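You operate a simulated robot arm through the tools that you are given. There is no shell and no other tool.

The job below is to be done with a simulated robot arm. You get a single attempt, and the scene is never put back.

Task
Smooth the pink board's tile, then brush slip on its other patch.
Fine: wet the smoothing block in the dish first and lay it back where it was; brush in its pot, lid on the slip pot. Set down upright: smoothing block. A coat counts when it lies all over at full strength: go over it till it gets no stronger. What is to be rubbed or washed off counts as gone when no trace of it is left.

The check looks at the end state, three seconds after you hand in, the way a careful person would. Anything else that was tipped, shoved, dropped, spilled or broken makes it a failure. A push-on lid holds only when it is set on centred and level and pressed home; a screw cap is set on level and turned clockwise until tight.

Robot
A 6-joint arm with a two-finger parallel gripper, fixed in place. Base frame: the origin is on the floor under the middle of its stand, x ahead of it, y to its left, z up; the work surface is at about z = 0.92. Units: m, degrees, N and s.
With the tool pointing down near the work surface it reaches from about 0.42 to 0.86 m from the base axis. Its first joint turns from -115.0 to 115.0 degrees. Payload 4.2 kg.
The tool frame sits at the grasp point between the pads (the TCP): z along the fingers, y along the line on which they close. The tips reach 0.023 m beyond it. Largest opening 0.094 m; finger width 0.038, thickness 0.01; the body of the gripper, 0.054 by 0.096 m, starts 0.039 m behind the TCP.
Orientation is that of the tool frame in the base frame, as [roll, pitch, yaw] about the fixed x, y, z axes, in that order (R = Rz(yaw) Ry(pitch) Rx(roll)). With the fingers straight down and closing along the base's y, the tool's x points along the base's -x, its y along +y and its z along -z.

Tools
- The arm moves only by the tool jog_arm. Its argument "increments" is a list of rows, each a list of 7 numbers: the shift along the tool's x, y, z in mm, then the turn, a rotation vector about the tool's x, y, z in degrees, then the finger opening in mm, from 0 to 94. In form: [[x, y, z, rx, ry, rz, fingers], ...]. A call has 1 to 20 rows; each row is the pose to reach, as a shift and turn from the pose commanded when the call began, along the tool's axes at that moment. Rows are played at 5 a second. More than 0.05 m and 8.6 degrees between two rows, or a gripper value outside its range, and nothing of the call is played. A pose out of reach is approached as far as the arm can. The call stops where the force on the tool passes 40 N (or 10 N more than at its start, if that is more) or the arm is blocked; 0.2 s more then pass. The fingers move at their own pace (about 0.108 m/s each) and stop on an object; they squeeze with about 23 N. The grip force told is the motor's: it shows also when the fingers shut on nothing. Time passes only in rows, and 0.2 s behind the last, so rows that repeat a pose let the fingers close. The reply holds the time, the measured pose of the TCP, the force on the tool along the base axes, the opening and the grip force, in the units named above and with some noise, with the torque about the TCP (base axes, N m) and any sound that the robot's microphone picked up, and new pictures: "show" is both (left out), scene, wrist or none.
- Cameras (640 x 400 px; columns grow to the right, rows downward): "scene" is fixed at [0.0389, 0.6603, 1.7248]; the picture's right is [-0.77, -0.64, 0.00], its down [-0.36, 0.43, -0.83] and it looks along [0.53, -0.64, -0.56] (base axes); focal length 323 px, centre (320, 200). "wrist" rides on the gripper at [0.086, 0.016, -0.075] in the tool frame; the picture's right is [-0.18, 0.98, 0.00], its down [-0.58, -0.11, -0.81] and it looks along [-0.79, -0.15, 0.59] (tool axes); focal length 243 px, centre (320, 200). There is no depth. A picture from a camera that has moved, and an enlarged one, comes with that camera's place and axes in the base frame and with its lens. The place of the scene camera against the robot may be out by one fixed shift of up to 0.025 m in any direction.
- raise_lower(by): slides the trunk up (or, below 0, down) by that many m; the arm rides with it, the base frame stays. It gives what a move gives, with no picture.
- zoom(camera, box): a new picture of the part [left, top, right, bottom] of that camera's present view, enlarged. The clock stands still meanwhile.
- job_done(): hands the job in; it is judged then, once.

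Places have to be worked out from the pictures, the camera data and where the tool is seen. Open the gripper and draw the arm clear of the work before you hand the job in, unless the task says otherwise.

The tools are called after "Call:" as name(argument=value, ...) on one line, values as JSON. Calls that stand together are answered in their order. jog_arm: Moves the arm, as the interface text tells. Its arguments: {"type":"object","properties":{"increments":{"type":"array","items":{"type":"array","items":{"type":"number"}}},"show":{"type":"string","enum":["both","scene","wrist","none"]}},"required":["increments"]} The other tools are called the same way: raise_lower (by) moves the trunk up or down; zoom (camera, box) takes an enlarged picture of a part of a camera's view; job_done () hands the job in.

At the start:

```text
t: 0.0
position: [0.5592, -0.2249, 1.3837]
tool_rot: [-179.9, 0.1, 179.9]
force: [-0.1, -0.7, 0.2]
wrist_torque: [-0.05, -0.02, 0.02]
gripper_width: 0.0938
gripper_force: 0.0
trunk travel left (down, up): [-0.9, 0.09]
```

scene: 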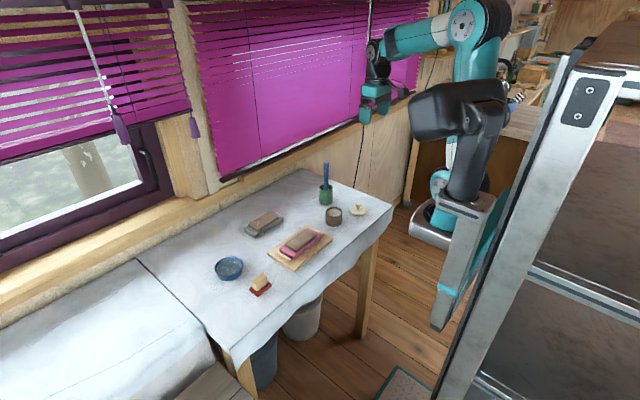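
wrist: 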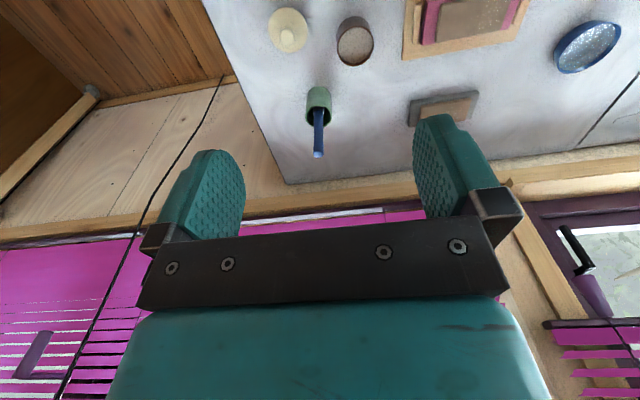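

I start by looking closely at the table in both cameras, to identify the objects.

Call:
zoom(camera="scene", box=[200, 150, 400, 310])

Call:
zoom(camera="wrist", box=[220, 0, 640, 180])

```text
2.50 times, centred on (300, 230) of scene
camera zoom: at [0.0389, 0.6603, 1.7248], right [-0.77, -0.64, 0.0], down [-0.36, 0.43, -0.83], along [0.53, -0.64, -0.56], focal length 808 px, centre (370, 125)
```

zoom: 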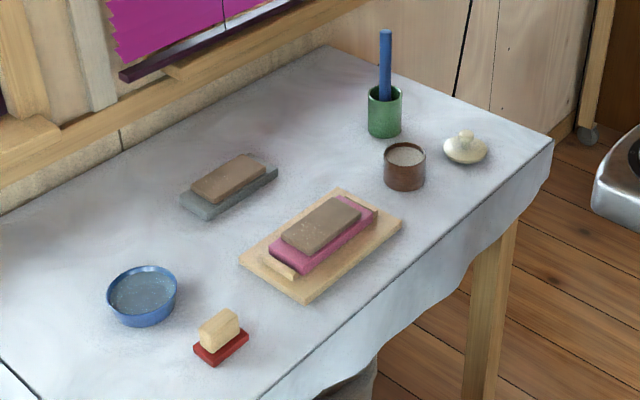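

```text
1.52 times, centred on (430, 90) of wrist
camera zoom: at [0.474, -0.2079, 1.4583], right [0.18, 0.98, 0.0], down [0.58, -0.11, 0.81], along [0.79, -0.15, -0.59], focal length 370 px, centre (152, 368)
```

zoom: 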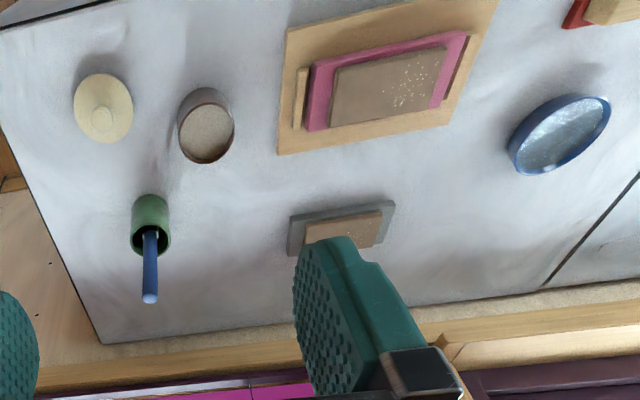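

The table has a red-soled smoothing block near (0.62, 0.25) and a blue water dish near (0.76, 0.26). The pink board with the tile is near (0.66, 0.02), the slip pot near (0.66, -0.17), its lid near (0.62, -0.29) and the brush pot near (0.78, -0.27). I move the wrist over to the block and dish for a closer look, staying high.

Call:
jog_arm(increments=[[5.9, 44.5, 18.4, 0, 0, 0, 94], [11.8, 89, 36.8, 0, 0, 0, 94], [17.7, 133.5, 55.2, 0, 0, 0, 94], [23.6, 178, 73.6, 0, 0, 0, 94], [29.5, 222.5, 92, 0, 0, 0, 94], [35.4, 267, 110.4, 0, 0, 0, 94], [41.3, 311.5, 128.8, 0, 0, 0, 94], [47.2, 356, 147.2, 0, 0, 0, 94], [53.1, 400.5, 165.6, 0, 0, 0, 94], [59, 445, 184, 0, 0, 0, 94]])

```text
t: 2.2
position: [0.5007, 0.2214, 1.1993]
tool_rot: [-180.0, 0.0, 180.0]
force: [0.1, -1.0, 0.2]
wrist_torque: [0.04, -0.01, -0.03]
gripper_width: 0.0939
gripper_force: 0.2
trunk travel left (down, up): [-0.9, 0.09]
camera wrist: at [0.4153, 0.2371, 1.2739], right [0.18, 0.98, 0.0], down [0.58, -0.11, 0.81], along [0.79, -0.15, -0.59], focal length 243 px, centre (320, 200)
```

scene: 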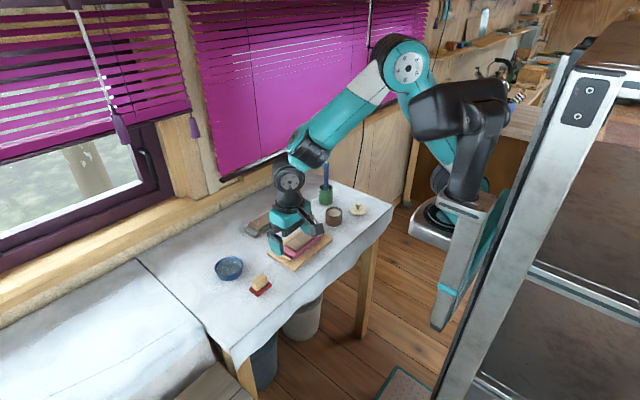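
wrist: 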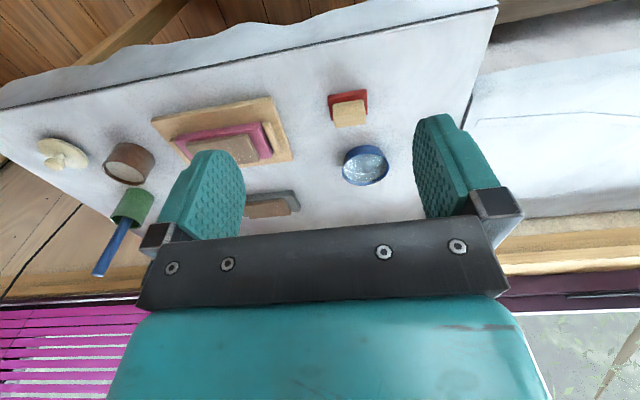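

Now I enlarge the wrist view of the block, dish and board to get their positions and yaw.

Call:
zoom(camera="wrist", box=[300, 70, 428, 200])

Call:
zoom(camera="wrist", box=[140, 80, 310, 190])

Call:
zoom(camera="scene", box=[205, 240, 295, 305])

```text
3.08 times, centred on (364, 135) of wrist
camera zoom: at [0.4153, 0.2371, 1.2739], right [0.18, 0.98, 0.0], down [0.58, -0.11, 0.81], along [0.79, -0.15, -0.59], focal length 746 px, centre (185, 400)
```

zoom: 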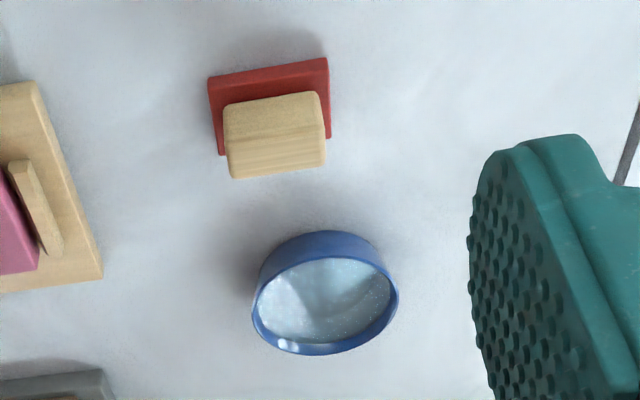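

```text
3.64 times, centred on (225, 135) of wrist
camera zoom: at [0.4153, 0.2371, 1.2739], right [0.18, 0.98, 0.0], down [0.58, -0.11, 0.81], along [0.79, -0.15, -0.59], focal length 882 px, centre (666, 436)
```

zoom: 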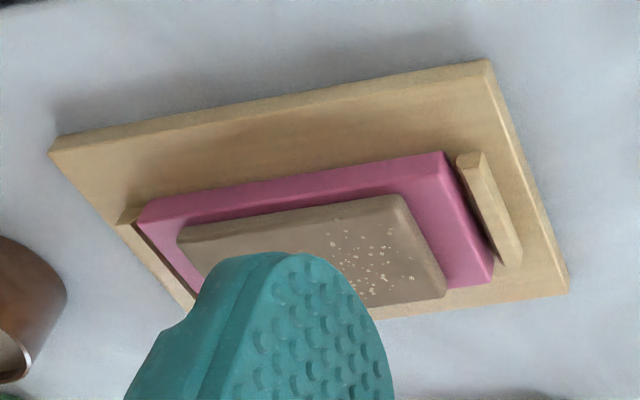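

```text
6.15 times, centred on (250, 272) of scene
camera zoom: at [0.0389, 0.6603, 1.7248], right [-0.77, -0.64, 0.0], down [-0.36, 0.43, -0.83], along [0.53, -0.64, -0.56], focal length 1990 px, centre (751, -246)
```

zoom: 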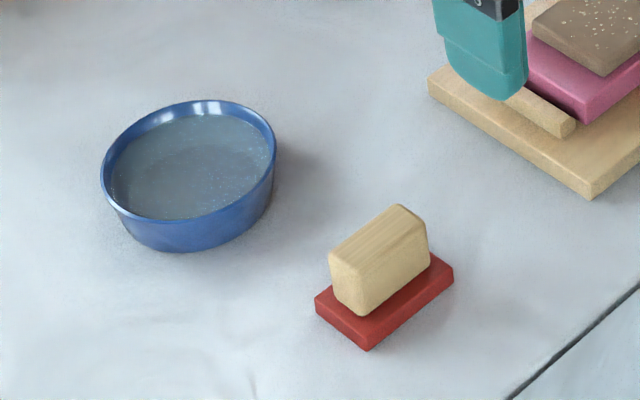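

The rough speckles are on the tile's +y half, and the block sits at about (0.640, 0.241) with its sides along the base axes. Next I move the wrist toward the pink board for a closer look at the tile and both patches.

Call:
jog_arm(increments=[[-18, -38, 14, 0, 0, 0, 94], [-36, -76, 28, 0, 0, 0, 94], [-54, -114, 42, 0, 0, 0, 94], [-72, -152, 56, 0, 0, 0, 94], [-90, -190, 70, 0, 0, 0, 94]])

Call:
zoom(camera="wrist", box=[200, 0, 460, 160])

```text
t: 3.4
position: [0.591, 0.0299, 1.1289]
tool_rot: [-180.0, 0.0, 179.9]
force: [0.1, 0.7, 0.2]
wrist_torque: [0.0, 0.0, 0.04]
gripper_width: 0.0942
gripper_force: 0.1
trunk travel left (down, up): [-0.9, 0.09]
camera wrist: at [0.5047, 0.0462, 1.2042], right [0.18, 0.98, 0.0], down [0.58, -0.11, 0.81], along [0.79, -0.15, -0.59], focal length 243 px, centre (320, 200)
```

scene: 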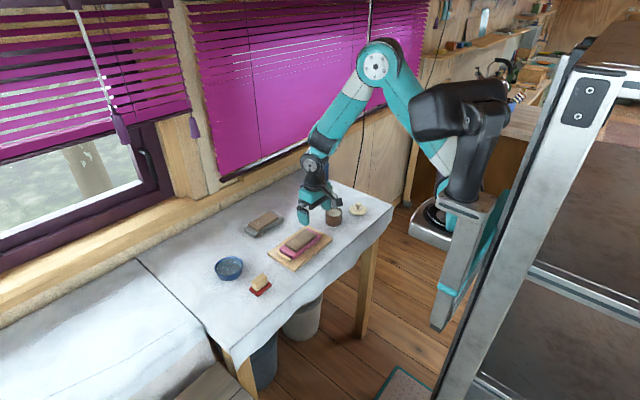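
wrist: 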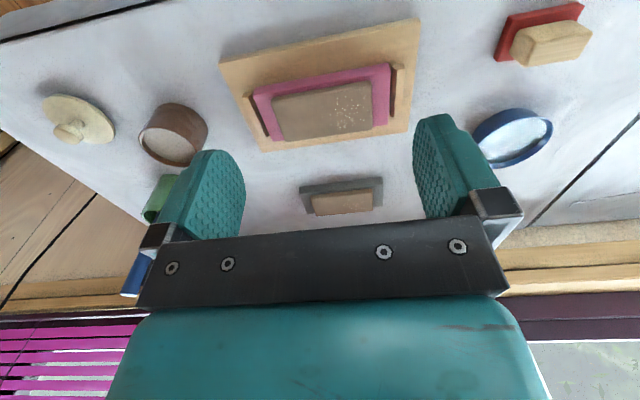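

```text
2.46 times, centred on (330, 80) of wrist
camera zoom: at [0.5047, 0.0462, 1.2042], right [0.18, 0.98, 0.0], down [0.58, -0.11, 0.81], along [0.79, -0.15, -0.59], focal length 597 px, centre (295, 495)
```

zoom: 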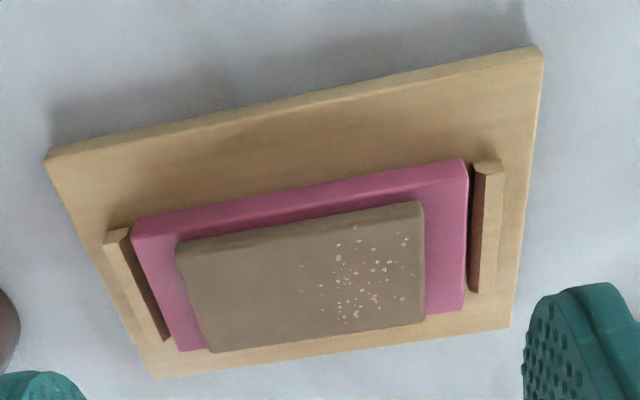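

The tile is about 57 × 109 mm, centred at (0.672, 0.020) with its top near z = 0.957, and the rough speckles lie at y = 0.02–0.07. I turn the gripper 90° to grasp the block's handle across its 20 mm thickness, and go to a viewing spot before the block.

Call:
jog_arm(increments=[[-4.45, 11.8, 0.8, 0, 0, -8.2, 94], [-8.9, 23.6, 1.6, 0, 0, -16.4, 94], [-13.35, 35.4, 2.4, 0, 0, -24.6, 94], [-17.8, 47.2, 3.2, 0, 0, -32.8, 94], [-22.25, 59, 4, 0, 0, -41, 94], [-26.7, 70.8, 4.8, 0, 0, -49.2, 94], [-31.15, 82.6, 5.6, 0, 0, -57.4, 94], [-35.6, 94.4, 6.4, 0, 0, -65.6, 94], [-40.05, 106.2, 7.2, 0, 0, -73.8, 94], [-44.5, 118, 8, 0, 0, -82, 94], [-49, 130, 9, 0, 0, -90, 94]])

Call:
zoom(camera="wrist", box=[220, 40, 420, 165])

```text
t: 5.8
position: [0.6399, 0.1611, 1.1204]
tool_rot: [-179.9, 0.1, -89.8]
force: [0.5, -0.3, 0.6]
wrist_torque: [0.02, 0.01, 0.0]
gripper_width: 0.0939
gripper_force: 0.1
trunk travel left (down, up): [-0.9, 0.09]
camera wrist: at [0.6243, 0.0746, 1.195], right [-0.98, 0.18, 0.0], down [0.11, 0.58, 0.81], along [0.15, 0.79, -0.59], focal length 243 px, centre (320, 200)
```

scene: 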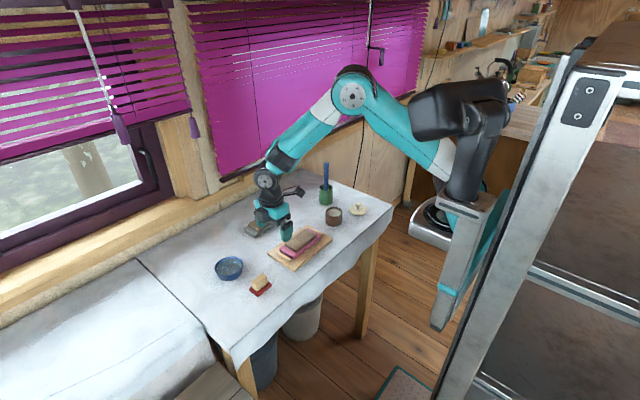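
wrist: 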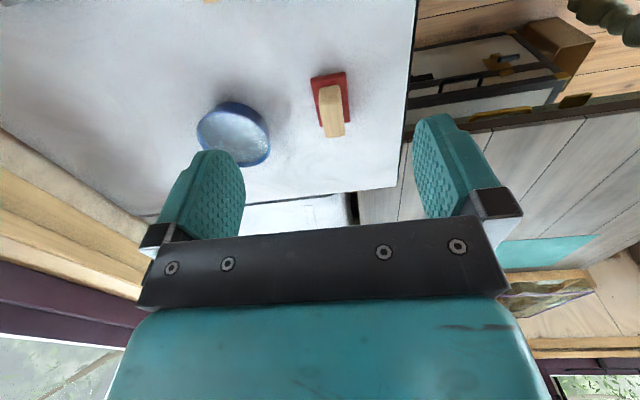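

```text
3.20 times, centred on (320, 102) of wrist
camera zoom: at [0.6243, 0.0746, 1.195], right [-0.98, 0.18, 0.0], down [0.11, 0.58, 0.81], along [0.15, 0.79, -0.59], focal length 776 px, centre (320, 512)
```

zoom: 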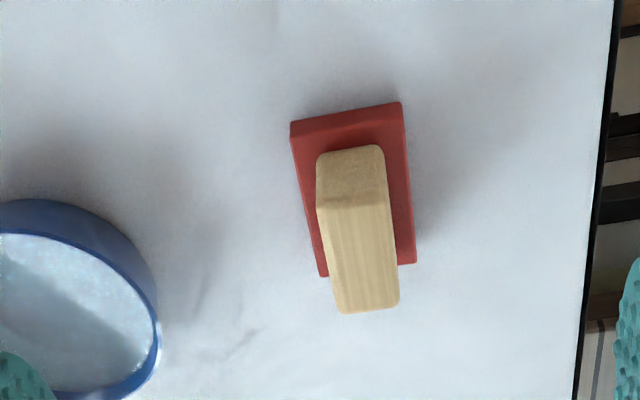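

The new view puts the block's handle at x 0.629–0.652, y 0.218–0.261 with its top at z≈0.965. The sole is x 0.621–0.660, y 0.210–0.270, centred at (0.6405, 0.240). I move directly above it and stop at z≈1.01 to check alignment.

Call:
jog_arm(increments=[[-30, -0.2, 30, 0, 0, 0, 70], [-60, -0.4, 60, 0, 0, 0, 70], [-79, -0.6, 90, 0, 0, 0, 70], [-79, -0.6, 110, 0, 0, 0, 70], [-79, -0.6, 110, 0, 0, 0, 70]])

```text
t: 7.0
position: [0.6418, 0.2401, 1.0101]
tool_rot: [-179.9, -0.1, -90.0]
force: [0.6, -0.2, 0.3]
wrist_torque: [0.0, 0.01, -0.03]
gripper_width: 0.0703
gripper_force: 0.0
trunk travel left (down, up): [-0.9, 0.09]
camera wrist: at [0.6251, 0.1542, 1.0845], right [-0.98, 0.18, 0.0], down [0.11, 0.58, 0.81], along [0.15, 0.79, -0.59], focal length 243 px, centre (320, 200)
```

scene: 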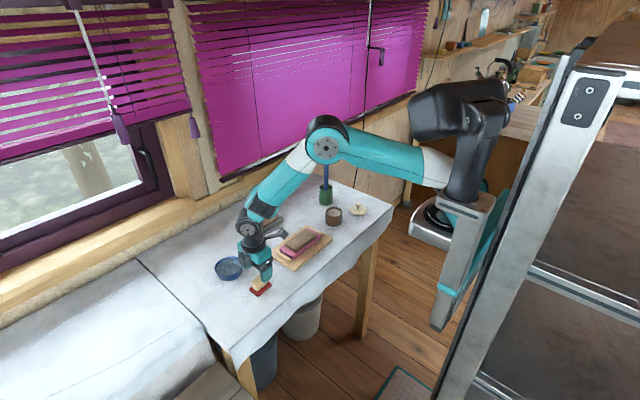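
wrist: 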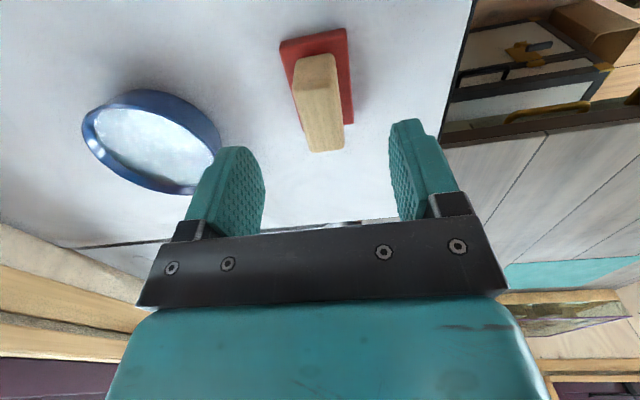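

The block's handle is centred between the fingers. I take a closer look at the dish from here to measure it, before descending.

Call:
zoom(camera="wrist", box=[60, 60, 260, 210])

Call:
jog_arm(increments=[[0, -0.3, 15, 0, 0, 0, 60], [0, -0.3, 30, 0, 0, 0, 60], [0, -0.3, 42, 0, 0, 0, 60], [0, -0.3, 50, 0, 0, 0, 60], [0, -0.3, 50, 0, 0, 0, 60]])

```text
2.67 times, centred on (160, 135) of wrist
camera zoom: at [0.6251, 0.1542, 1.0845], right [-0.98, 0.18, 0.0], down [0.11, 0.58, 0.81], along [0.15, 0.79, -0.59], focal length 647 px, centre (747, 373)
```

zoom: 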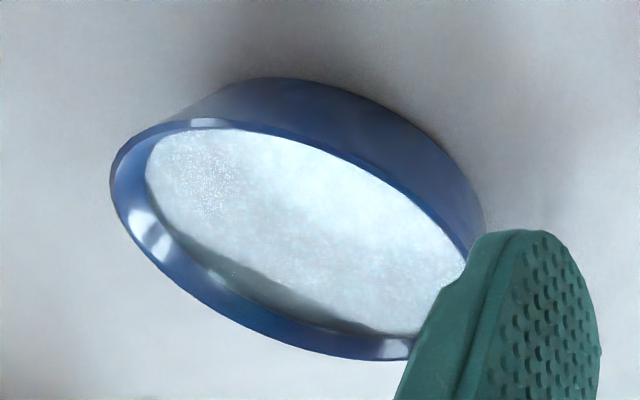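

```text
t: 8.2
position: [0.64, 0.2406, 0.9605]
tool_rot: [179.9, 0.0, -90.0]
force: [0.4, 0.4, -0.6]
wrist_torque: [-0.03, 0.0, 0.08]
gripper_width: 0.0599
gripper_force: 0.0
trunk travel left (down, up): [-0.9, 0.09]
camera wrist: at [0.6248, 0.1532, 1.0356], right [-0.98, 0.18, 0.0], down [0.11, 0.58, 0.81], along [0.15, 0.79, -0.59], focal length 243 px, centre (320, 200)
```

scene: 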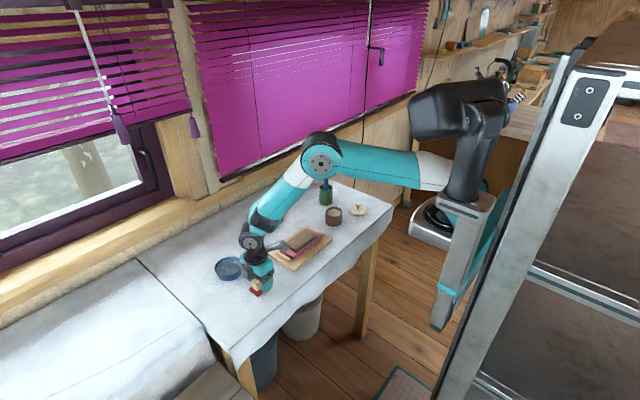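
wrist: 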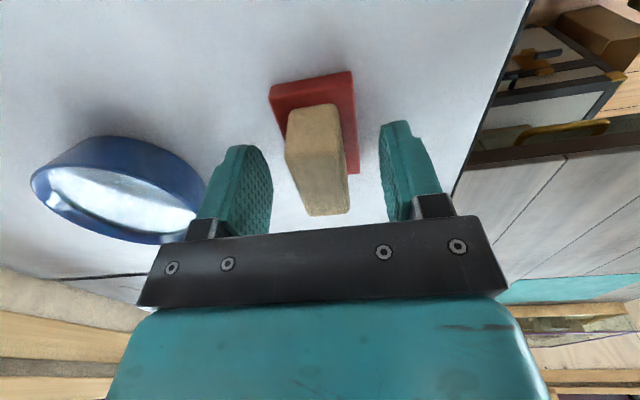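

The handle sits between the pads and the tips are about 5 mm above the sole. I close the fingers on the handle.

Call:
jog_arm(increments=[[0, 0, 0, 0, 0, 0, 10], [0, 0, 0, 0, 0, 0, 0], [0, 0, 0, 0, 0, 0, 0], [0, 0, 0, 0, 0, 0, 0]], show="wrist")

```text
t: 9.2
position: [0.6399, 0.2399, 0.9605]
tool_rot: [180.0, 0.0, -90.0]
force: [0.6, -0.1, 0.3]
wrist_torque: [0.02, 0.0, -0.03]
gripper_width: 0.0233
gripper_force: 23.5
trunk travel left (down, up): [-0.9, 0.09]
camera wrist: at [0.6247, 0.1532, 1.0356], right [-0.98, 0.18, 0.0], down [0.11, 0.58, 0.81], along [0.15, 0.79, -0.59], focal length 243 px, centre (320, 200)
```

wrist: 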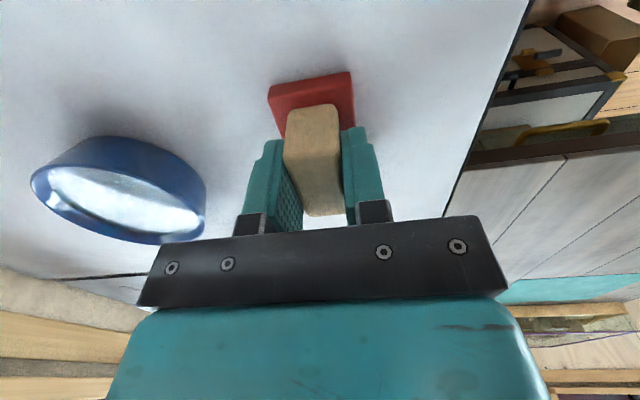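

The block is gripped (23.3 mm, 23.5 N). I lift it straight up and move to a spot where the camera sees the dish beside the block.

Call:
jog_arm(increments=[[0, 0, -20, 0, 0, 0, 0], [0, 0, -60, 0, 0, 0, 0], [0, 0, -100, 0, 0, 0, 0], [16, -20, -120, 0, 0, 0, 0], [33, -40, -120, 0, 0, 0, 0], [50, -60, -120, 0, 0, 0, 0], [50, -60, -120, 0, 0, 0, 0]])

Call:
zoom(camera="wrist", box=[100, 40, 360, 200])

Call:
zoom(camera="scene", box=[200, 200, 340, 300])

```text
t: 10.8
position: [0.7004, 0.1896, 1.0803]
tool_rot: [-180.0, 0.1, -90.0]
force: [-0.1, -0.2, -1.2]
wrist_torque: [0.03, 0.0, -0.02]
gripper_width: 0.0235
gripper_force: 22.6
trunk travel left (down, up): [-0.9, 0.09]
camera wrist: at [0.685, 0.1028, 1.1549], right [-0.98, 0.18, 0.0], down [0.11, 0.58, 0.81], along [0.15, 0.79, -0.59], focal length 243 px, centre (320, 200)
```

scene: 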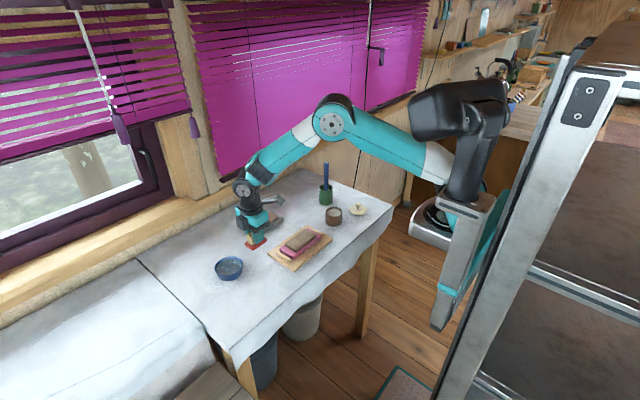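
wrist: 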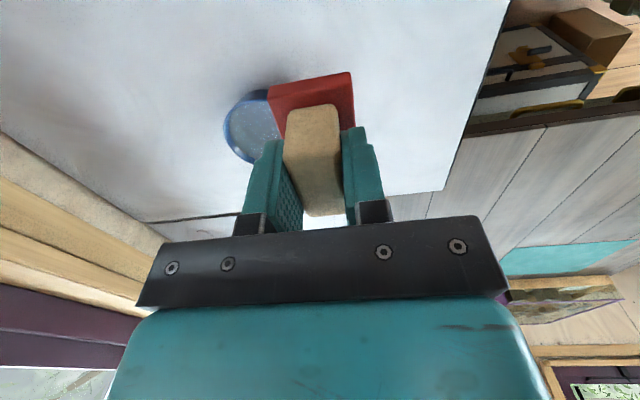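

```text
2.46 times, centred on (230, 120) of wrist
camera zoom: at [0.685, 0.1028, 1.1549], right [-0.98, 0.18, 0.0], down [0.11, 0.58, 0.81], along [0.15, 0.79, -0.59], focal length 597 px, centre (542, 397)
```

zoom: 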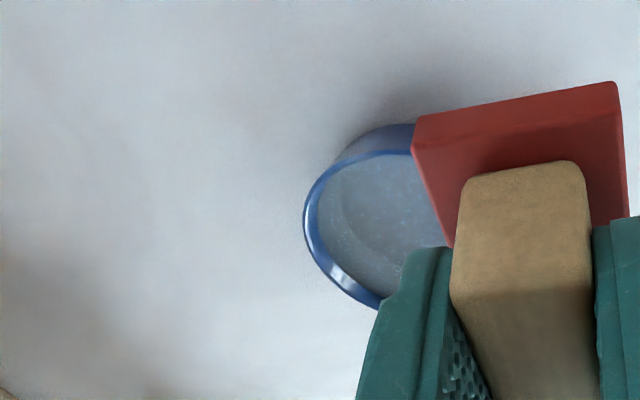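

```text
4.00 times, centred on (270, 250) of scene
camera zoom: at [0.0389, 0.6603, 1.7248], right [-0.77, -0.64, 0.0], down [-0.36, 0.43, -0.83], along [0.53, -0.64, -0.56], focal length 1293 px, centre (520, 0)
```

zoom: 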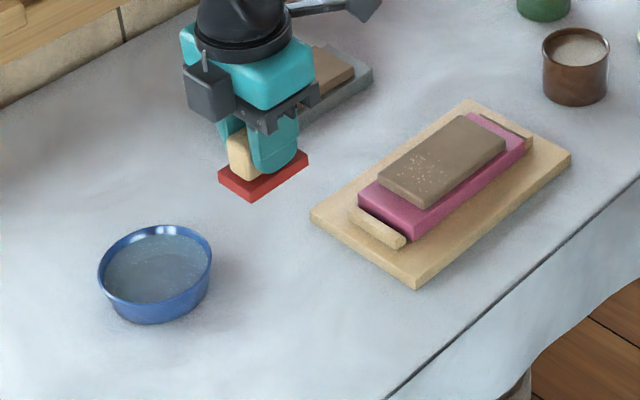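

The dish measures about 94 mm across with its centre near (0.771, 0.260) and rim at z≈0.95. I carry the block over it, still clear above the rim, and check the alignment.

Call:
jog_arm(increments=[[-24, -24, 5, 0, 0, 0, 0], [-47, -47, 15, 0, 0, 0, 0], [-70, -71, 35, 0, 0, 0, 0], [-70, -71, 50, 0, 0, 0, 0], [-70, -71, 50, 0, 0, 0, 0]])

Call:
zoom(camera="scene", box=[190, 220, 290, 300])

Call:
zoom(camera="wrist", box=[220, 20, 420, 150])

```text
t: 12.0
position: [0.7725, 0.26, 1.0305]
tool_rot: [180.0, -0.1, -90.0]
force: [0.4, 0.6, -0.1]
wrist_torque: [0.0, 0.04, 0.01]
gripper_width: 0.0232
gripper_force: 23.0
trunk travel left (down, up): [-0.9, 0.09]
camera wrist: at [0.7561, 0.1727, 1.1047], right [-0.98, 0.18, 0.0], down [0.11, 0.58, 0.81], along [0.15, 0.79, -0.59], focal length 243 px, centre (320, 200)
```

scene: 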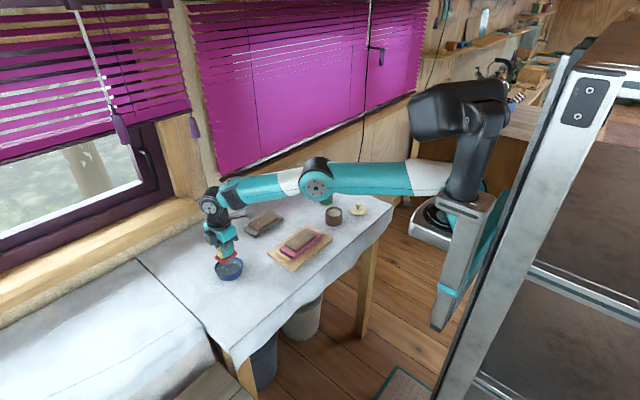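
wrist: 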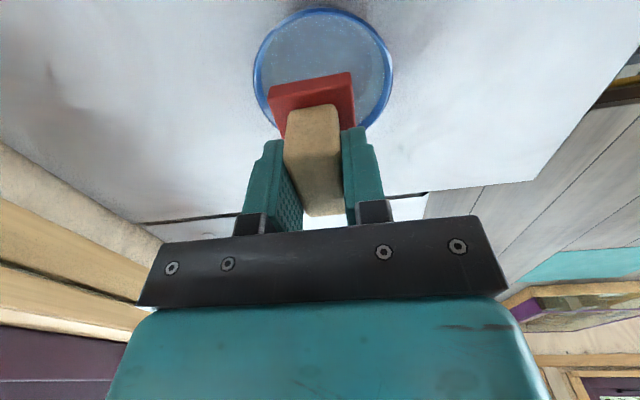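

```text
5.00 times, centred on (240, 260) of scene
camera zoom: at [0.0389, 0.6603, 1.7248], right [-0.77, -0.64, 0.0], down [-0.36, 0.43, -0.83], along [0.53, -0.64, -0.56], focal length 1617 px, centre (720, -100)
```

zoom: 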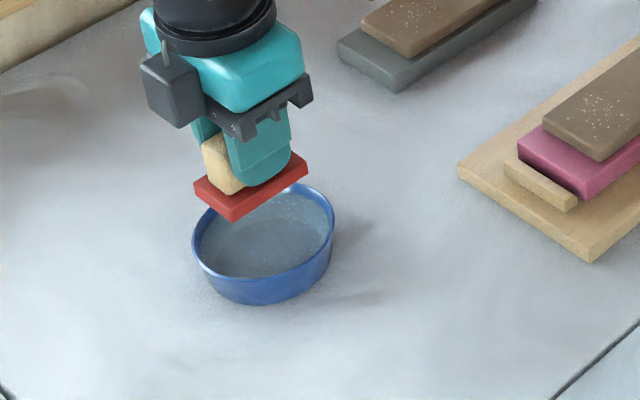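

```text
3.08 times, centred on (320, 85) of wrist
camera zoom: at [0.7561, 0.1727, 1.1047], right [-0.98, 0.18, 0.0], down [0.11, 0.58, 0.81], along [0.15, 0.79, -0.59], focal length 746 px, centre (320, 554)
```

zoom: 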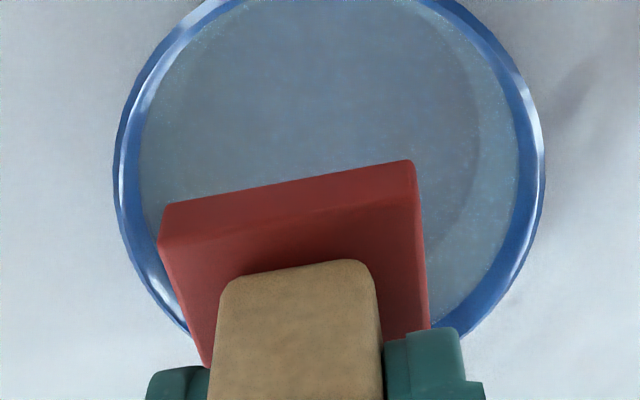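

The block is centred over the dish (centre ≈ (0.770, 0.260)). I lower it slowly so the sole goes into the water, watching the force.

Call:
jog_arm(increments=[[0, 1, 15, 0, 0, 0, 0], [0, 1, 30, 0, 0, 0, 0], [0, 1, 42, 0, 0, 0, 0], [0, 1, 50, 0, 0, 0, 0], [0, 1, 56, 0, 0, 0, 0], [0, 1, 56, 0, 0, 0, 0]])

Call:
zoom(camera="scene", box=[190, 220, 290, 300])

```text
t: 13.4
position: [0.7679, 0.2593, 0.9784]
tool_rot: [-179.6, 0.2, -90.0]
force: [6.4, 3.9, 28.1]
wrist_torque: [0.06, 0.04, -0.01]
gripper_width: 0.0236
gripper_force: 23.1
out of reach, approached as far as the arm can: row 5, 6
trunk travel left (down, up): [-0.9, 0.09]
camera wrist: at [0.7527, 0.172, 1.053], right [-0.98, 0.18, -0.01], down [0.1, 0.58, 0.81], along [0.15, 0.79, -0.59], focal length 243 px, centre (320, 200)
```

scene: 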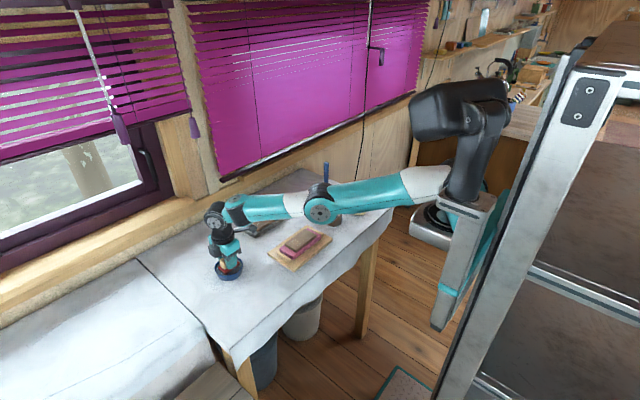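
wrist: 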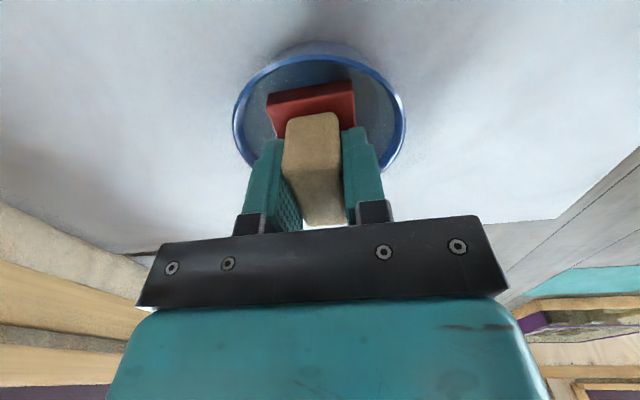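

```text
5.00 times, centred on (240, 260) of scene
camera zoom: at [0.0389, 0.6603, 1.7248], right [-0.77, -0.64, 0.0], down [-0.36, 0.43, -0.83], along [0.53, -0.64, -0.56], focal length 1617 px, centre (720, -100)
```

zoom: 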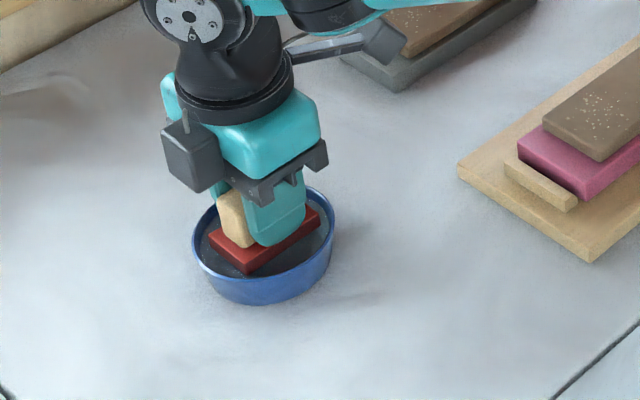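

The sole is in the water and has turned dark (wet); it touched the dish floor with about 28 N. I lift it straight out and check it.

Call:
jog_arm(increments=[[0, 0, -6, 0, 0, 0, 0], [0, 0, -20, 0, 0, 0, 0], [0, 0, -40, 0, 0, 0, 0], [0, 0, -70, 0, 0, 0, 0], [0, 0, -90, 0, 0, 0, 0]])

Call:
zoom(camera="scene", box=[190, 200, 290, 300])

```text
t: 14.6
position: [0.7778, 0.2639, 1.0642]
tool_rot: [179.9, 0.0, -89.8]
force: [-0.3, 1.1, -0.5]
wrist_torque: [-0.01, -0.02, 0.03]
gripper_width: 0.0235
gripper_force: 23.2
out of reach, approached as far as the arm can: row 3, 4, 5
trunk travel left (down, up): [-0.9, 0.09]
camera wrist: at [0.7622, 0.1779, 1.1391], right [-0.98, 0.18, 0.0], down [0.11, 0.58, 0.81], along [0.15, 0.79, -0.59], focal length 243 px, centre (320, 200)
```

scene: 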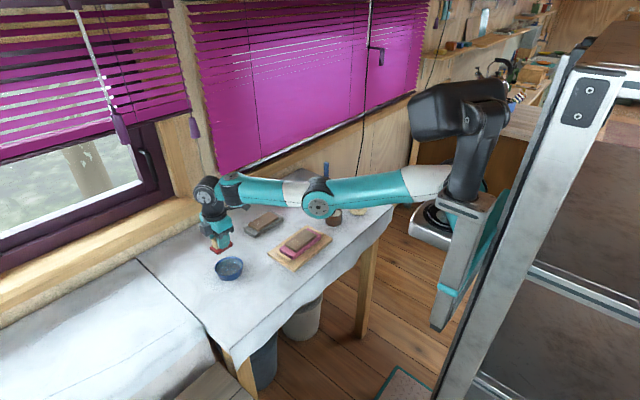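
wrist: 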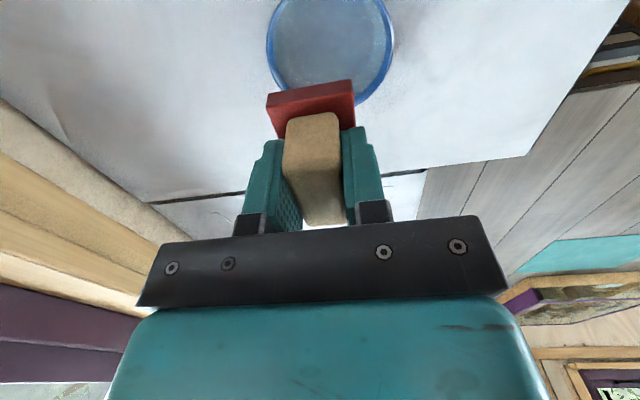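

```text
4.00 times, centred on (240, 250) of scene
camera zoom: at [0.0389, 0.6603, 1.7248], right [-0.77, -0.64, 0.0], down [-0.36, 0.43, -0.83], along [0.53, -0.64, -0.56], focal length 1293 px, centre (640, 0)
```

zoom: 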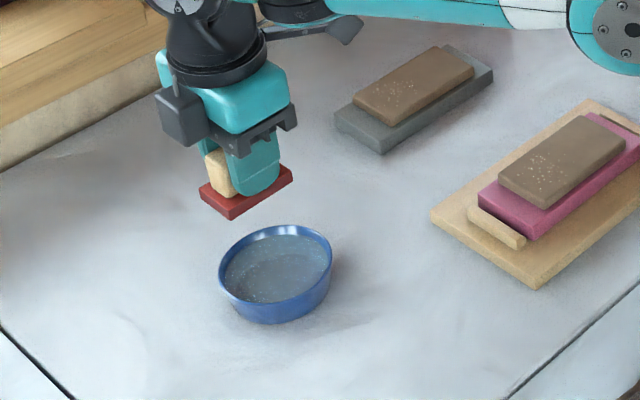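

The sole came out wet. The block seems to have slid up a few millimetres in the grip from the dish floor contact, so I zoom in to measure that and check it is level.

Call:
zoom(camera="wrist", box=[230, 60, 390, 240])

Call:
zoom(camera="scene", box=[190, 220, 250, 260])

```text
2.22 times, centred on (310, 150) of wrist
camera zoom: at [0.7622, 0.1779, 1.1391], right [-0.98, 0.18, 0.0], down [0.11, 0.58, 0.81], along [0.15, 0.79, -0.59], focal length 539 px, centre (342, 311)
```

zoom: 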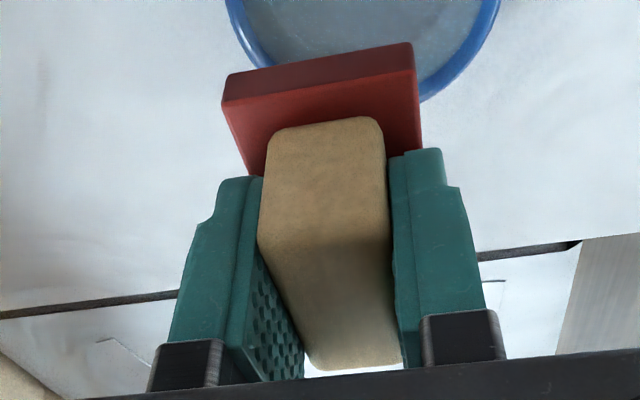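

```text
10.00 times, centred on (220, 240) of scene
camera zoom: at [0.0389, 0.6603, 1.7248], right [-0.77, -0.64, 0.0], down [-0.36, 0.43, -0.83], along [0.53, -0.64, -0.56], focal length 3233 px, centre (1320, -200)
```

zoom: 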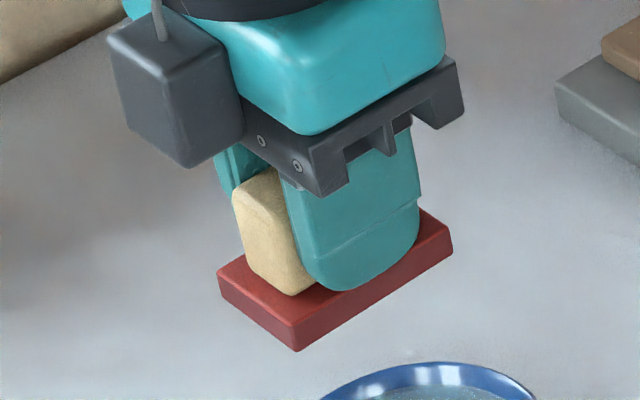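

The block is level and now sits about 6 mm higher in the grip, with the sole bottom ≈ 34.5 mm below the TCP. I carry it to above the tile's rough half, near (0.672, 0.045).

Call:
jog_arm(increments=[[36, 17.7, 0, 0, 0, 0, 0], [73, 35.3, 0, 0, 0, 0, 0], [109, 53, 0, 0, 0, 0, 0], [146, 70.7, 0, 0, 0, 0, 0], [182, 88.3, 0, 0, 0, 0, 0], [219, 106, 4, 0, 0, 0, 0], [219, 106, 4, 0, 0, 0, 0]])

Call:
zoom(camera="wrist", box=[200, 0, 460, 160])

Call:
zoom(camera="scene", box=[250, 200, 350, 280])

```text
t: 16.2
position: [0.6715, 0.0448, 1.0603]
tool_rot: [-180.0, 0.0, -90.0]
force: [-0.3, 0.5, 0.2]
wrist_torque: [0.0, -0.01, -0.01]
gripper_width: 0.0235
gripper_force: 22.9
out of reach, approached as far as the arm can: row 1
trunk travel left (down, up): [-0.9, 0.09]
camera wrist: at [0.6557, -0.0417, 1.1348], right [-0.98, 0.18, 0.0], down [0.11, 0.58, 0.81], along [0.15, 0.79, -0.59], focal length 243 px, centre (320, 200)
```

scene: 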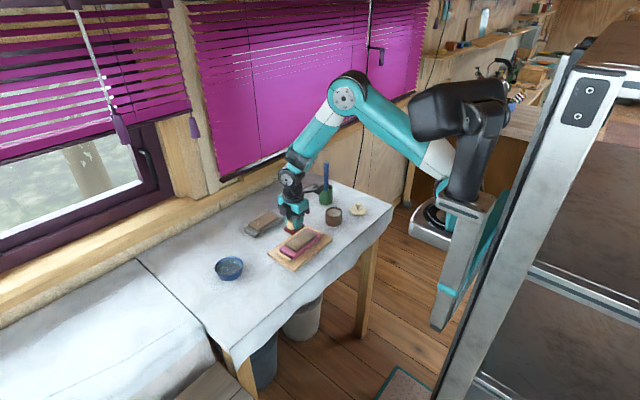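
wrist: 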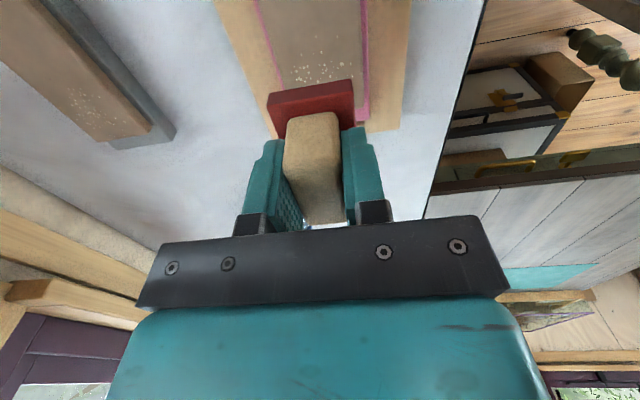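

```text
2.46 times, centred on (330, 80) of wrist
camera zoom: at [0.6557, -0.0417, 1.1348], right [-0.98, 0.18, 0.0], down [0.11, 0.58, 0.81], along [0.15, 0.79, -0.59], focal length 597 px, centre (295, 495)
```

zoom: 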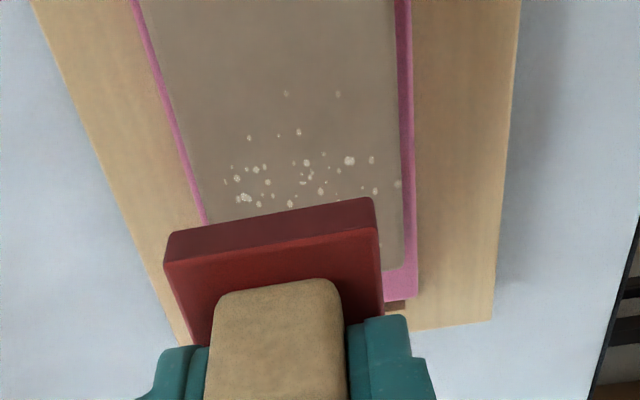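

```text
5.00 times, centred on (300, 240) of scene
camera zoom: at [0.0389, 0.6603, 1.7248], right [-0.77, -0.64, 0.0], down [-0.36, 0.43, -0.83], along [0.53, -0.64, -0.56], focal length 1617 px, centre (420, 0)
```

zoom: 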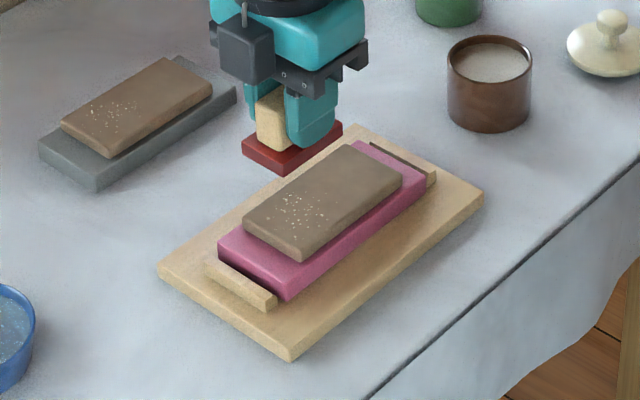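

The block is aligned over the rough half (speckles at x 0.645–0.694, y 0.02–0.07). I lower it to just above the expected contact height and then go down in small steps.

Call:
jog_arm(increments=[[0, 0, 25, 0, 0, 0, 0], [0, 0, 45, 0, 0, 0, 0], [0, 0, 58, 0, 0, 0, 0], [0, 0, 64, 0, 0, 0, 0], [0, 0, 64, 0, 0, 0, 0]], show="wrist")

Call:
zoom(camera="scene", box=[260, 200, 340, 270])

```text
t: 17.4
position: [0.6717, 0.0451, 0.9979]
tool_rot: [-179.7, 0.1, -90.0]
force: [-3.7, -2.7, 33.7]
wrist_torque: [-0.04, 0.2, 0.0]
gripper_width: 0.0236
gripper_force: 23.0
trunk travel left (down, up): [-0.9, 0.09]
camera wrist: at [0.6561, -0.0415, 1.0732], right [-0.98, 0.18, 0.0], down [0.11, 0.58, 0.81], along [0.15, 0.79, -0.59], focal length 243 px, centre (320, 200)
```

wrist: 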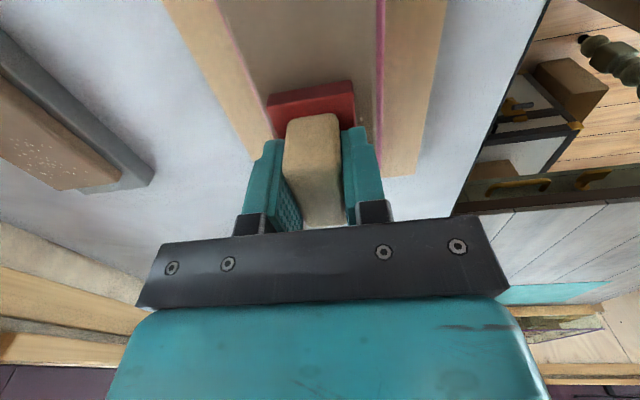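

```text
5.71 times, centred on (300, 235) of scene
camera zoom: at [0.0389, 0.6603, 1.7248], right [-0.77, -0.64, 0.0], down [-0.36, 0.43, -0.83], along [0.53, -0.64, -0.56], focal length 1848 px, centre (434, 0)
```

zoom: 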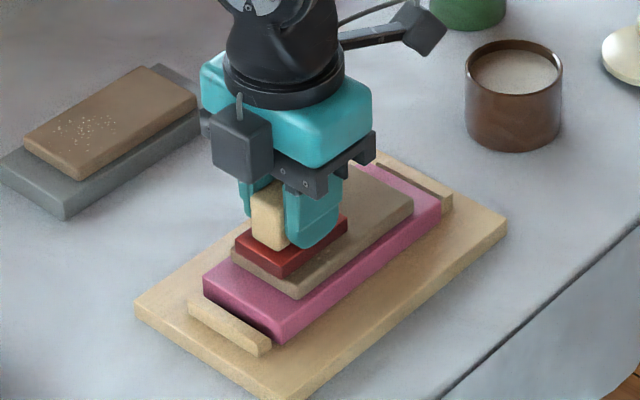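

It touched earlier than I expected, at 34 N, so the tile top is about z = 0.963. I ease up to reach a light pressure before rubbing.

Call:
jog_arm(increments=[[0, 0, -0.6, 0, 0, 0, 0], [0, 0, -1.1, 0, 0, 0, 0], [0, 0, -1.1, 0, 0, 0, 0]], show="none")

```text
t: 18.2
position: [0.6726, 0.0463, 0.9983]
tool_rot: [-179.8, 0.1, -90.0]
force: [2.4, -2.4, 37.3]
wrist_torque: [-0.11, 0.03, 0.01]
gripper_width: 0.0234
gripper_force: 23.5
trunk travel left (down, up): [-0.9, 0.09]
```

The force is still 37 N, so I raise a bit more in small steps.

Call:
jog_arm(increments=[[0, 0, -1, 0, 0, 0, 0], [0, 0, -1.8, 0, 0, 0, 0], [0, 0, -1.8, 0, 0, 0, 0]], show="none")

```text
t: 19.0
position: [0.6721, 0.0448, 0.9981]
tool_rot: [179.9, 0.0, -90.0]
force: [5.9, -1.1, 19.1]
wrist_torque: [0.09, -0.24, -0.01]
gripper_width: 0.0236
gripper_force: 23.1
trunk travel left (down, up): [-0.9, 0.09]
```

Now about 19 N; roughly 10 N/mm. I raise another 0.7 mm and make a first set of short strokes along y, watching the force.

Call:
jog_arm(increments=[[0, 0, -0.7, 0, 0, 0, 0], [6, 0, -0.7, 0, 0, 0, 0], [0, 0, -0.7, 0, 0, 0, 0], [-6, 0, -0.7, 0, 0, 0, 0], [0, 0, -0.7, 0, 0, 0, 0], [6, 0, -0.7, 0, 0, 0, 0], [0, 0, -0.7, 0, 0, 0, 0], [-6, 0, -0.7, 0, 0, 0, 0], [0, 0, -0.7, 0, 0, 0, 0]])

Call:
zoom(camera="scene", box=[260, 200, 340, 270])

```text
t: 21.0
position: [0.6718, 0.0455, 0.9994]
tool_rot: [-180.0, 0.0, -90.0]
force: [0.2, 0.6, -0.4]
wrist_torque: [-0.01, -0.03, 0.01]
gripper_width: 0.0234
gripper_force: 22.8
trunk travel left (down, up): [-0.9, 0.09]
camera wrist: at [0.6566, -0.041, 1.0745], right [-0.98, 0.18, 0.0], down [0.11, 0.58, 0.81], along [0.15, 0.79, -0.59], focal length 243 px, centre (320, 200)
```

scene: 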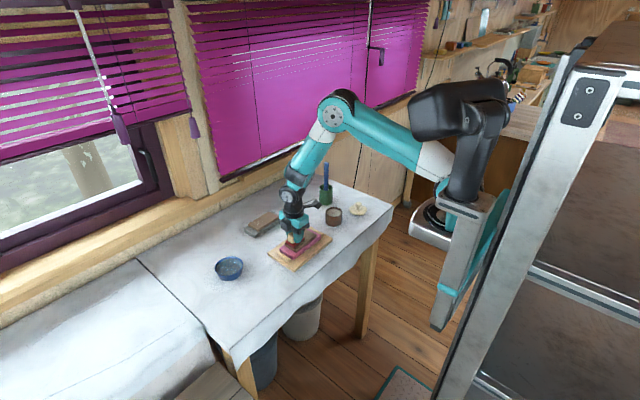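
wrist: 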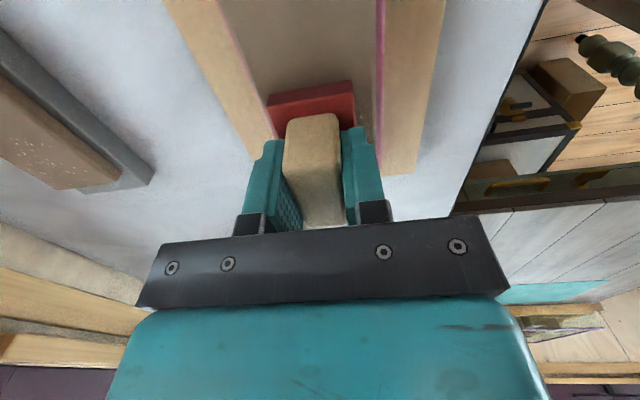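

```text
5.71 times, centred on (300, 235) of scene
camera zoom: at [0.0389, 0.6603, 1.7248], right [-0.77, -0.64, 0.0], down [-0.36, 0.43, -0.83], along [0.53, -0.64, -0.56], focal length 1848 px, centre (434, 0)
```

zoom: 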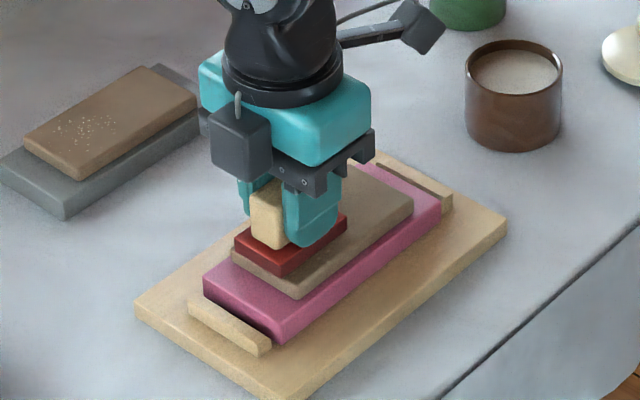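

The raise took off all the pressure; the contact is stiff (about 25 N/mm). I press 0.45 mm lower and stroke along y again, shifting across x.

Call:
jog_arm(increments=[[0, 0, 0.45, 0, 0, 0, 0], [6, 0, 0.45, 0, 0, 0, 0], [0, 0, 0.45, 0, 0, 0, 0], [-6, 0, 0.45, 0, 0, 0, 0], [0, 0, 0.45, 0, 0, 0, 0], [6, 0, 0.45, 0, 0, 0, 0]], show="none")

```text
t: 22.4
position: [0.6718, 0.0397, 0.9987]
tool_rot: [180.0, 0.0, -90.0]
force: [0.9, 0.4, -0.7]
wrist_torque: [0.02, -0.01, 0.01]
gripper_width: 0.0231
gripper_force: 22.9
trunk travel left (down, up): [-0.9, 0.09]
```

Still no pressure, so I lower by further small steps while at this spot.

Call:
jog_arm(increments=[[0, 0, 0.5, 0, 0, 0, 0], [0, 0, 0.8, 0, 0, 0, 0], [0, 0, 0.8, 0, 0, 0, 0]], show="none")

```text
t: 23.2
position: [0.6728, 0.04, 0.9985]
tool_rot: [179.9, 0.0, -90.1]
force: [-2.4, -2.0, 7.0]
wrist_torque: [0.05, 0.1, -0.01]
gripper_width: 0.0233
gripper_force: 23.3
trunk travel left (down, up): [-0.9, 0.09]
```

7 N now, a good light pressure. I stroke along y in several lanes on the −x side, keeping this height.

Call:
jog_arm(increments=[[0, 0, 0.2, 0, 0, 0, 0], [-6, 0, 0.2, 0, 0, 0, 0], [-12, 0, 0.2, 0, 0, 0, 0], [-6, 0, 0.2, 0, 0, 0, 0], [0, 0, 0.2, 0, 0, 0, 0], [0, 6, 0.2, 0, 0, 0, 0], [-6, 6, 0.2, 0, 0, 0, 0], [-12, 6, 0.2, 0, 0, 0, 0], [-6, 6, 0.2, 0, 0, 0, 0], [0, 6, 0.2, 0, 0, 0, 0], [0, 12, 0.2, 0, 0, 0, 0], [-6, 12, 0.2, 0, 0, 0, 0], [-12, 12, 0.2, 0, 0, 0, 0], [-6, 12, 0.2, 0, 0, 0, 0], [0, 12, 0.2, 0, 0, 0, 0]], show="wrist")

Call:
zoom(camera="scene", box=[260, 200, 340, 270])

```text
t: 26.4
position: [0.6597, 0.0405, 0.9984]
tool_rot: [-180.0, 0.0, -89.8]
force: [-0.1, 8.3, 16.5]
wrist_torque: [0.12, 0.01, -0.04]
gripper_width: 0.0235
gripper_force: 23.0
trunk travel left (down, up): [-0.9, 0.09]
camera wrist: at [0.6442, -0.0457, 1.0733], right [-0.98, 0.18, 0.0], down [0.11, 0.58, 0.81], along [0.15, 0.79, -0.59], focal length 243 px, centre (320, 200)
```

wrist: 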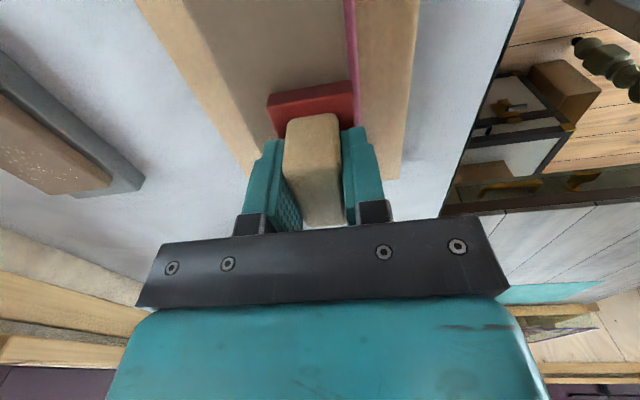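

```text
5.71 times, centred on (300, 235) of scene
camera zoom: at [0.0389, 0.6603, 1.7248], right [-0.77, -0.64, 0.0], down [-0.36, 0.43, -0.83], along [0.53, -0.64, -0.56], focal length 1848 px, centre (434, 0)
```

zoom: 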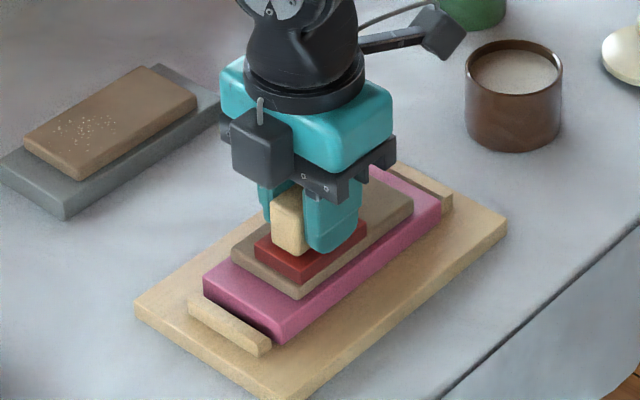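

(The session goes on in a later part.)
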